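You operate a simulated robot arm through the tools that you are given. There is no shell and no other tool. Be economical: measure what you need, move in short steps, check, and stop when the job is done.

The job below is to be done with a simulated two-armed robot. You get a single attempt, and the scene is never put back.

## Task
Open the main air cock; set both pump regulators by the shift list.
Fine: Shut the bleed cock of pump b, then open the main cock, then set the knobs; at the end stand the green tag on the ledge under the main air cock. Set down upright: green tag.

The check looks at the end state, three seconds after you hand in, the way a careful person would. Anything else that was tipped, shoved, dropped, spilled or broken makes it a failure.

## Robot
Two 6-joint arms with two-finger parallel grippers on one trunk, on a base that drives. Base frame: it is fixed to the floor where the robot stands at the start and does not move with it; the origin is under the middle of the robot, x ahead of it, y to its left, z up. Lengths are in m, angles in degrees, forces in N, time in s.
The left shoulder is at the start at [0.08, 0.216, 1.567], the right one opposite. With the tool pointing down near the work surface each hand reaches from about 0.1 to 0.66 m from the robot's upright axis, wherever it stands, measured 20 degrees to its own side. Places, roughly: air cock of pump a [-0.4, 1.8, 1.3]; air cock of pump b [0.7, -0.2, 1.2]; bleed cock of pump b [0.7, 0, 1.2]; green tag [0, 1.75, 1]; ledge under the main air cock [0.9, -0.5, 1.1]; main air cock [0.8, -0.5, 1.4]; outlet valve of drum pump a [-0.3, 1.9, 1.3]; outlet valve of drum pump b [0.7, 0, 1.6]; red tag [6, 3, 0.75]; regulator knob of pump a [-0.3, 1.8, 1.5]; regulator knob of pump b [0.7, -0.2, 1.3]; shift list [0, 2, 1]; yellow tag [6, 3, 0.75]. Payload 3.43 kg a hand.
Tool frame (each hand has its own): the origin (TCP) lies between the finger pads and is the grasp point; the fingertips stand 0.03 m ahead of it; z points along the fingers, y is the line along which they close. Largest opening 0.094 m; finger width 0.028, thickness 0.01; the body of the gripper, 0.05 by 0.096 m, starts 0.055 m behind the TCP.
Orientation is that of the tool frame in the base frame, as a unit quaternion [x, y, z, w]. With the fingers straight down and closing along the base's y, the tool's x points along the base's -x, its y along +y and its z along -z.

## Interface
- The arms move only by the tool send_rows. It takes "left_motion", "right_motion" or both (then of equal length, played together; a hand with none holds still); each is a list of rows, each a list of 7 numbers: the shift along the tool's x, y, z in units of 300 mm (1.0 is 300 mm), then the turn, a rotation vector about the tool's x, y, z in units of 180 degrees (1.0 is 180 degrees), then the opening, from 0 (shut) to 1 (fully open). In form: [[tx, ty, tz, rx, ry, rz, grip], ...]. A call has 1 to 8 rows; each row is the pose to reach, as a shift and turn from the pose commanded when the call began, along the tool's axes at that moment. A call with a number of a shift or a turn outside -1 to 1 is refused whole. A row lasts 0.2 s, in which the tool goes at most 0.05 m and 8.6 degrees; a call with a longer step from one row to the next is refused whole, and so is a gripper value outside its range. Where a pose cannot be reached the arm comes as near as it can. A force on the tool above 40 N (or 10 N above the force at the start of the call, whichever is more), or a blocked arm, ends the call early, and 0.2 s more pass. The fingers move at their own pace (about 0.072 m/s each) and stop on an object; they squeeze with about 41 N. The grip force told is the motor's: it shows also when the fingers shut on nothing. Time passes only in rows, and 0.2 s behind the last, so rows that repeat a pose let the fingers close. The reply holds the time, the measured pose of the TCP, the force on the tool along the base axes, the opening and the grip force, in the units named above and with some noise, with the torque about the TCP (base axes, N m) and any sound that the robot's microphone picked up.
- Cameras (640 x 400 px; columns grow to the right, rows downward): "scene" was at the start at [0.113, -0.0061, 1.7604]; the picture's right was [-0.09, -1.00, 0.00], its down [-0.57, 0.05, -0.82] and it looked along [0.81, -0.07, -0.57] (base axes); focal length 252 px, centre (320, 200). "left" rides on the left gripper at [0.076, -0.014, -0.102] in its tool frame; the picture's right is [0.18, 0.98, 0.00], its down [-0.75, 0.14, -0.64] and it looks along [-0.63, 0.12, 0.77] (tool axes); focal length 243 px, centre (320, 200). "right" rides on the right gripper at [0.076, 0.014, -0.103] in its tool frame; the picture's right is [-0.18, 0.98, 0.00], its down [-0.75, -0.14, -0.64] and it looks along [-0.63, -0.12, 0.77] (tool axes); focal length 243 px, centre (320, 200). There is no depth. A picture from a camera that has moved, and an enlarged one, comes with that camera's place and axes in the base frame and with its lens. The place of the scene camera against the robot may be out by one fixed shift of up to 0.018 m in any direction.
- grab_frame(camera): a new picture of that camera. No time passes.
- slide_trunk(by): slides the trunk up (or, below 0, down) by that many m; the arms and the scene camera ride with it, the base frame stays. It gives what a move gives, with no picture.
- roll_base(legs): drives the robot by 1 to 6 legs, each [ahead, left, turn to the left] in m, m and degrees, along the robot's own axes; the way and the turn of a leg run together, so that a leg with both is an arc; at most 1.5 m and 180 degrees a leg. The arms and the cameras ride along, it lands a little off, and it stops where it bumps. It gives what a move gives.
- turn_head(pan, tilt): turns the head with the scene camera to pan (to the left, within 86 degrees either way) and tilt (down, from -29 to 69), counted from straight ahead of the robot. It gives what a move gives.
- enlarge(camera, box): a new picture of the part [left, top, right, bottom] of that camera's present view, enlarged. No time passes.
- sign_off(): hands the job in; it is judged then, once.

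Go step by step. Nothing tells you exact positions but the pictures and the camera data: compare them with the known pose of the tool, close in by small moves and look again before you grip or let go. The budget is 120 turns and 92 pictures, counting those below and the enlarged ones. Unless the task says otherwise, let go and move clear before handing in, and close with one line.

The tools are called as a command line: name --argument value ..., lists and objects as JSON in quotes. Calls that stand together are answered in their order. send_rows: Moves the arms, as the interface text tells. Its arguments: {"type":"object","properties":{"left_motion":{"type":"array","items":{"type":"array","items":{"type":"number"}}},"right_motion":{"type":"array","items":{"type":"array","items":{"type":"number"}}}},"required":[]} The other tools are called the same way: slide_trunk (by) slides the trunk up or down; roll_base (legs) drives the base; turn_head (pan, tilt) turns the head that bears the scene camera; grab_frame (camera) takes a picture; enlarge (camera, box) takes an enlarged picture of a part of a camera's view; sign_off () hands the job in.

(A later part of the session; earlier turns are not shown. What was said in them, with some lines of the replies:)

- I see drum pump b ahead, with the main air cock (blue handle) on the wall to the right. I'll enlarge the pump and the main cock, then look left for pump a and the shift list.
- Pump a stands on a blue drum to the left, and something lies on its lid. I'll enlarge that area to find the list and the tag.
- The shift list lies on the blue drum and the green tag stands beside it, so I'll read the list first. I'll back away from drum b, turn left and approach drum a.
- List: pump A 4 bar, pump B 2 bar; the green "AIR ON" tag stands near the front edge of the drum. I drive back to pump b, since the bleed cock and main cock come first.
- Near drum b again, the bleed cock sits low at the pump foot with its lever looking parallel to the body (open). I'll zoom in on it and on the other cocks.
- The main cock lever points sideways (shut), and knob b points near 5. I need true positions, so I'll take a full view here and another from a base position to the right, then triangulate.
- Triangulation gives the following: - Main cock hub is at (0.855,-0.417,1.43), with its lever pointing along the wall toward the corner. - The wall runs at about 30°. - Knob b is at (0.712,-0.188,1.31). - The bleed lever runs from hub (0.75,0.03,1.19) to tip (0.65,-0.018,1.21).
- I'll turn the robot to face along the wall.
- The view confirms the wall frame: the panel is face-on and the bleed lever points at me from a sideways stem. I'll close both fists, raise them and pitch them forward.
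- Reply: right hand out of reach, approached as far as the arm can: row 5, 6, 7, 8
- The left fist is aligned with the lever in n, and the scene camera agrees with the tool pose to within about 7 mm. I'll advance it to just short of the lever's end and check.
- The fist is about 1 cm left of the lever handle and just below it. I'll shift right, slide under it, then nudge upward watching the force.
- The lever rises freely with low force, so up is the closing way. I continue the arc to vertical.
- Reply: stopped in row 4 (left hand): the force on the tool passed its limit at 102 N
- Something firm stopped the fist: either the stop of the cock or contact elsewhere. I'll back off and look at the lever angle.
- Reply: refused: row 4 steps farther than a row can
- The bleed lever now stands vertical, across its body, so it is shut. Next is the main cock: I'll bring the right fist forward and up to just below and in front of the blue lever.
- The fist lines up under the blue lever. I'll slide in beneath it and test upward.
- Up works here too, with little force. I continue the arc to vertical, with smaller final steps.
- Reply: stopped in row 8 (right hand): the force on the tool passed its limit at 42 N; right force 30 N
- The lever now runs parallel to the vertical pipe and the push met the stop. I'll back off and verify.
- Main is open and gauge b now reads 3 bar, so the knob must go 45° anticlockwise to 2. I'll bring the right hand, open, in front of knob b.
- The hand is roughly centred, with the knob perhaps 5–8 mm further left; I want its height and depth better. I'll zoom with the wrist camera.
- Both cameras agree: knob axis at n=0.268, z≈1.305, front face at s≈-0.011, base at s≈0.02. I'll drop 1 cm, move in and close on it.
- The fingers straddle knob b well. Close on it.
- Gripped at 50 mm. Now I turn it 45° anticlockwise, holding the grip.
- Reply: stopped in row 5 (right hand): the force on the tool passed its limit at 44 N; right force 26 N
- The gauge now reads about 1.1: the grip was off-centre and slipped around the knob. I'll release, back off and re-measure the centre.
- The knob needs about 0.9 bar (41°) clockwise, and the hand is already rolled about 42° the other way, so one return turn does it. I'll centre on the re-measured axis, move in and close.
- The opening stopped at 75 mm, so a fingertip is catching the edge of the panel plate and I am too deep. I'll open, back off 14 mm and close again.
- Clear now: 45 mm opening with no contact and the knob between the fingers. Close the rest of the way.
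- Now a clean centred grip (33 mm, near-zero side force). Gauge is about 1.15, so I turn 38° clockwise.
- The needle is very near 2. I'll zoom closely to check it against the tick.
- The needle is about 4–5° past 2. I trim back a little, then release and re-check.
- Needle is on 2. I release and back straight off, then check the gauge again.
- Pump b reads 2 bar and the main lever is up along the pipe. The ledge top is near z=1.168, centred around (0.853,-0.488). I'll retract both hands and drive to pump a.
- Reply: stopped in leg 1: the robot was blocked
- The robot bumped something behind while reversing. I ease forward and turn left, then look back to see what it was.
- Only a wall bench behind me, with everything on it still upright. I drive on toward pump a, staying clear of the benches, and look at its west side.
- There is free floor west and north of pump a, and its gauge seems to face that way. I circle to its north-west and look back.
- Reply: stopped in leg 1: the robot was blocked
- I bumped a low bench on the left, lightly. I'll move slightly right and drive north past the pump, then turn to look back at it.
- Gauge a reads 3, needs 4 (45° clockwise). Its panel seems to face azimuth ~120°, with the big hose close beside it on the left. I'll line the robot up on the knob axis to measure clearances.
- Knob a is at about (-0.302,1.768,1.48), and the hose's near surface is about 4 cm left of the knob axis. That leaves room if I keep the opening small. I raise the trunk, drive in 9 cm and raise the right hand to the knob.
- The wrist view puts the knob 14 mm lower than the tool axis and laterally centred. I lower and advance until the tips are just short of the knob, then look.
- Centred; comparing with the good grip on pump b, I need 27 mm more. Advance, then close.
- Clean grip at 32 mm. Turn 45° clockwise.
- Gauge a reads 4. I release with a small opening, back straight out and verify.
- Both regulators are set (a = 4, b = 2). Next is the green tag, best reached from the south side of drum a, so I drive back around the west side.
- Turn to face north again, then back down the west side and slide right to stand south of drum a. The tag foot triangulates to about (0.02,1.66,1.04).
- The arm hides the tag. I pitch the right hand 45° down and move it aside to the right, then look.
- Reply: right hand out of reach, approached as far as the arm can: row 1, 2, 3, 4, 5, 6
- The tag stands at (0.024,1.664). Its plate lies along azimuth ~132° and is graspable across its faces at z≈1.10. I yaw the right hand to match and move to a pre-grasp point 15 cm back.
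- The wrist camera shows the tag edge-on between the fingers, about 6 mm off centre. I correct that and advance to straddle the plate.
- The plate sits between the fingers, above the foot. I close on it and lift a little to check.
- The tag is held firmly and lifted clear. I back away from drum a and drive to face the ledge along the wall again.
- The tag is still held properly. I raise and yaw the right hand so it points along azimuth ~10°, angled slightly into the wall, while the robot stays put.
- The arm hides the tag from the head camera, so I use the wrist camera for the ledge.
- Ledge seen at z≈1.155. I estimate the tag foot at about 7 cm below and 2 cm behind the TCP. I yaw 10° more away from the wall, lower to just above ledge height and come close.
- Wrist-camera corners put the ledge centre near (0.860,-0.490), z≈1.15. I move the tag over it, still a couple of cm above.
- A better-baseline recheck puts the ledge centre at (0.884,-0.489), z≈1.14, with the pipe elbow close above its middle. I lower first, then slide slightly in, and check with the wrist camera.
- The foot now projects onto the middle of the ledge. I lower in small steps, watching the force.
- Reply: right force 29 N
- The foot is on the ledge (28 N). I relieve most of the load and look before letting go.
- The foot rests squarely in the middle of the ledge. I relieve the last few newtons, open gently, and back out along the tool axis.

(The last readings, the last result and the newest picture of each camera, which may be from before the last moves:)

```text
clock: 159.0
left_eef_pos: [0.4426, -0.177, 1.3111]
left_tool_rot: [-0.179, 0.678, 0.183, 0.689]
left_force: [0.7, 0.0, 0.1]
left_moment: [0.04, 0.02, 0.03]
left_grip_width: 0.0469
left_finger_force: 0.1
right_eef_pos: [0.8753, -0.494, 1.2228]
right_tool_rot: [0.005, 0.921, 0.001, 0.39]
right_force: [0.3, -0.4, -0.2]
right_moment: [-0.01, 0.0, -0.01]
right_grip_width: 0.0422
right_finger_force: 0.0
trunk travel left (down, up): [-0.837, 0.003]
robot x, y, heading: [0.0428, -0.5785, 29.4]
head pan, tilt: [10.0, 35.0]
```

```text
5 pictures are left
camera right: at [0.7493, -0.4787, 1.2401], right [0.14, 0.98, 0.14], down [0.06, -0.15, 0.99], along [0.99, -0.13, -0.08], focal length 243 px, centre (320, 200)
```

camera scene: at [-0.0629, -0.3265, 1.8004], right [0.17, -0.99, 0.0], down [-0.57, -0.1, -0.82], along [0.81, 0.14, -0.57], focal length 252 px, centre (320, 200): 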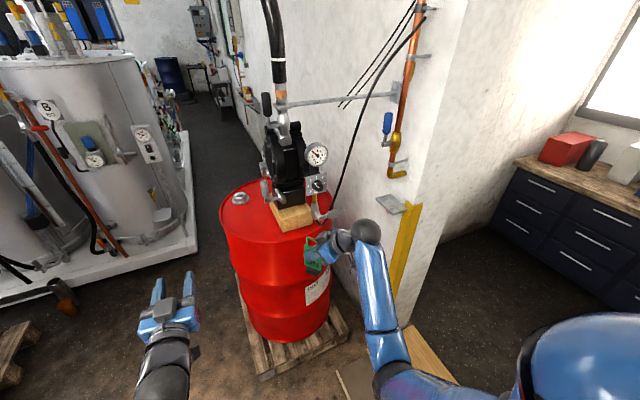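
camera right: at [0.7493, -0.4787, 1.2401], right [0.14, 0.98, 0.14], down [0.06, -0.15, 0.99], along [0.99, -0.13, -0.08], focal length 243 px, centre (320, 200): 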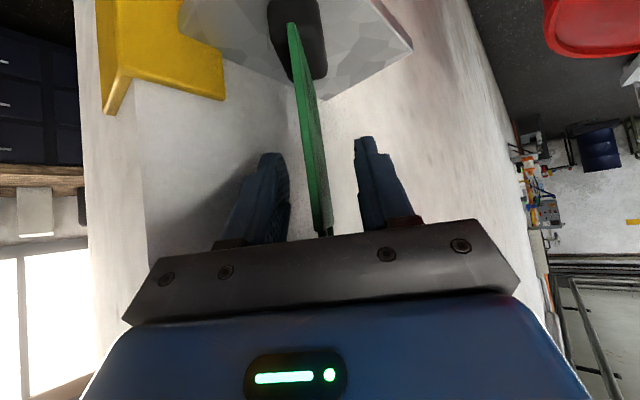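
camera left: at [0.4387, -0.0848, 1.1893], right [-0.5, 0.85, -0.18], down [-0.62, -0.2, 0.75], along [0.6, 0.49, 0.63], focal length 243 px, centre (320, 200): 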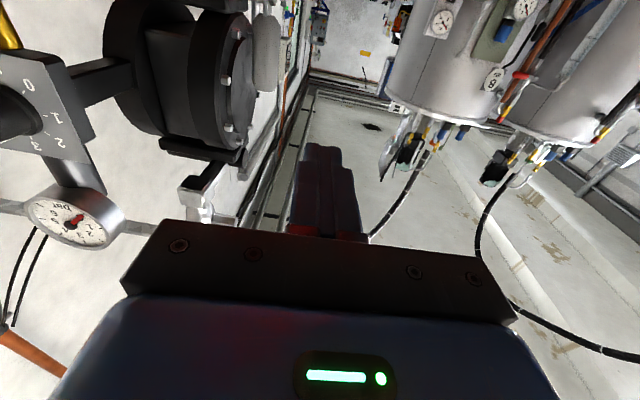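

The tag stands free between the open fingers. I back out along the tool axis.

send_rows --right_motion '[[0, 0, -0.06, 0, 0, 0, 0.45], [0, 0, -0.15, 0, 0, 0, 0.45], [0, 0, -0.28, 0, 0, 0, 0.45], [0, 0, -0.42, 0, 0, 0, 0.45], [0, 0, -0.56, 0, 0, 0, 0.45]]'

roll_base --legs '[[-0.12, 0.12, 0]]'

turn_head --pan -5 --tilt 32

grab_frame --camera "scene"

```text
clock: 160.2
left_eef_pos: [0.4415, -0.1766, 1.3118]
left_tool_rot: [-0.179, 0.679, 0.182, 0.688]
left_force: [-0.3, 0.2, 0.2]
left_moment: [-0.03, -0.01, 0.02]
left_grip_width: 0.0471
left_finger_force: 0.1
right_eef_pos: [0.7514, -0.4945, 1.3412]
right_tool_rot: [0.005, 0.92, 0.0, 0.391]
right_force: [0.1, -0.1, 0.2]
right_moment: [0.01, 0.01, 0.02]
right_grip_width: 0.0426
right_finger_force: 0.0
trunk travel left (down, up): [-0.837, 0.003]
robot x, y, heading: [0.0428, -0.5753, 29.6]
head pan, tilt: [10.0, 35.0]
```

```text
clock: 161.7
left_eef_pos: [0.2808, -0.1337, 1.3112]
left_tool_rot: [-0.178, 0.679, 0.183, 0.688]
left_force: [-0.7, -0.7, -0.5]
left_moment: [0.04, 0.0, 0.02]
left_grip_width: 0.0472
left_finger_force: 0.0
right_eef_pos: [0.593, -0.4502, 1.3387]
right_tool_rot: [0.005, 0.921, 0.001, 0.389]
right_force: [0.7, -0.2, -0.4]
right_moment: [0.01, -0.01, -0.01]
right_grip_width: 0.0424
right_finger_force: 0.1
trunk travel left (down, up): [-0.837, 0.003]
robot x, y, heading: [-0.1213, -0.534, 29.4]
head pan, tilt: [10.0, 35.0]
```

```text
clock: 162.4
left_eef_pos: [0.2784, -0.133, 1.3117]
left_tool_rot: [-0.179, 0.679, 0.183, 0.689]
left_force: [-0.1, 0.0, 0.2]
left_moment: [-0.02, 0.02, -0.01]
left_grip_width: 0.0468
left_finger_force: 0.0
right_eef_pos: [0.59, -0.4482, 1.3395]
right_tool_rot: [0.005, 0.921, 0.0, 0.39]
right_force: [0.2, -0.4, 0.3]
right_moment: [0.04, 0.02, 0.01]
right_grip_width: 0.0424
right_finger_force: 0.1
trunk travel left (down, up): [-0.837, 0.003]
robot x, y, heading: [-0.1212, -0.5352, 29.5]
head pan, tilt: [-5.0, 32.0]
```

```text
4 pictures are left
camera scene: at [-0.0164, -0.4781, 1.805], right [0.42, -0.91, 0.0], down [-0.48, -0.22, -0.85], along [0.77, 0.35, -0.53], focal length 252 px, centre (320, 200)
```

scene: 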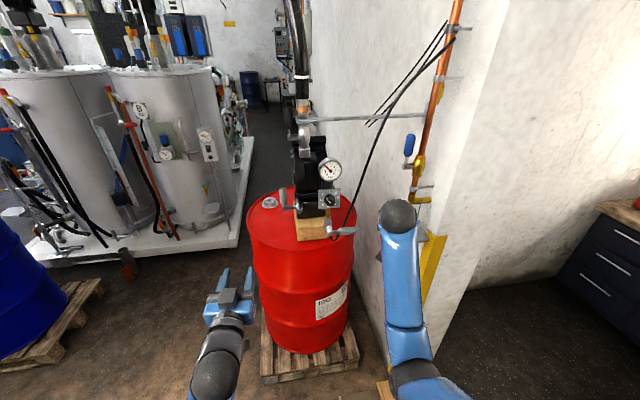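

The arm still blocks the view of the ledge. I lower the right hand out of the way and take a close look.

send_rows --right_motion '[[0.1, 0, 0.08, 0, 0, 0, 0.45], [0.2, 0, 0.16, 0, 0, 0, 0.45], [0.3, 0, 0.24, 0, 0, 0, 0.45], [0.4, 0, 0.32, 0, 0, 0, 0.45], [0.5, 0, 0.4, 0, 0, 0, 0.45], [0.6, 0, 0.48, 0, 0, 0, 0.45]]'

enlarge --camera "scene" --box '[360, 120, 470, 250]'

enlarge --camera "scene" --box '[270, 140, 370, 250]'

```text
clock: 163.8
left_eef_pos: [0.2772, -0.1337, 1.3124]
left_tool_rot: [-0.179, 0.678, 0.183, 0.689]
left_force: [-0.1, 0.0, -0.2]
left_moment: [0.03, 0.01, 0.02]
left_grip_width: 0.0472
left_finger_force: 0.1
right_eef_pos: [0.5665, -0.4508, 1.1125]
right_tool_rot: [0.005, 0.92, 0.002, 0.391]
right_force: [0.2, -1.2, 0.5]
right_moment: [0.0, -0.04, 0.02]
right_grip_width: 0.0422
right_finger_force: 0.1
trunk travel left (down, up): [-0.837, 0.003]
robot x, y, heading: [-0.1186, -0.5307, 29.8]
head pan, tilt: [-5.0, 32.0]
```

```text
3.08 times, centred on (415, 185) of scene
camera zoom: at [-0.0175, -0.4783, 1.8052], right [0.42, -0.91, 0.0], down [-0.48, -0.22, -0.85], along [0.77, 0.35, -0.53], focal length 774 px, centre (28, 246)
```

zoom: 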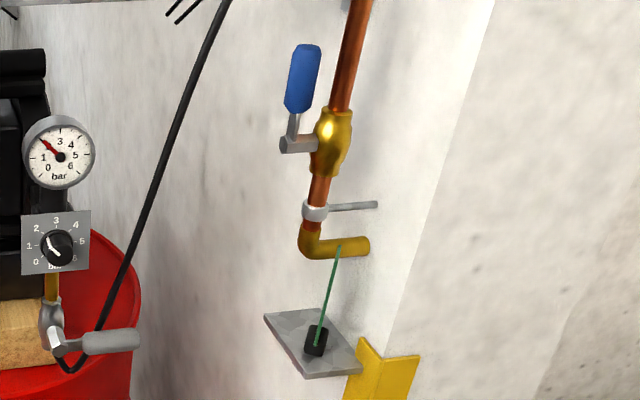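

```text
3.64 times, centred on (320, 195) of scene
camera zoom: at [-0.0175, -0.4783, 1.8052], right [0.42, -0.91, 0.0], down [-0.48, -0.22, -0.85], along [0.77, 0.35, -0.53], focal length 914 px, centre (320, 218)
```

zoom: 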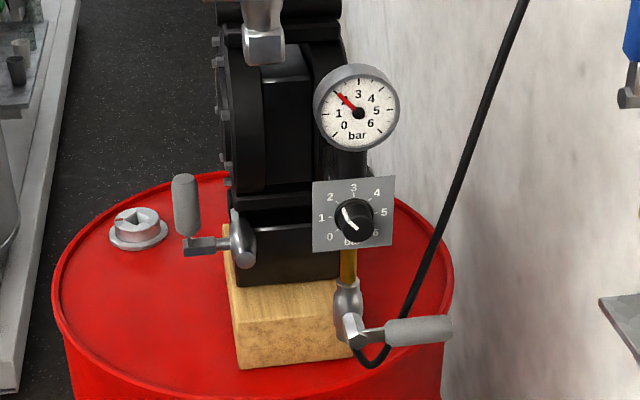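

The tag stands upright on the ledge under the main cock. The main lever is along the pipe, the bleed lever is across its body, gauge b reads 2, and gauge a was left at 4. Both hands are clear, so I hand in.

sign_off

```text
The job is handed in.
```

I shut pump b's bleed cock, opened the main air cock, set pump a to 4 bar and pump b to 2 bar, and stood the green tag upright on the ledge. While driving, the base lightly bumped the bench or shelf behind it and something low on its left; I saw nothing tipped by the first bump and did not check after the second.
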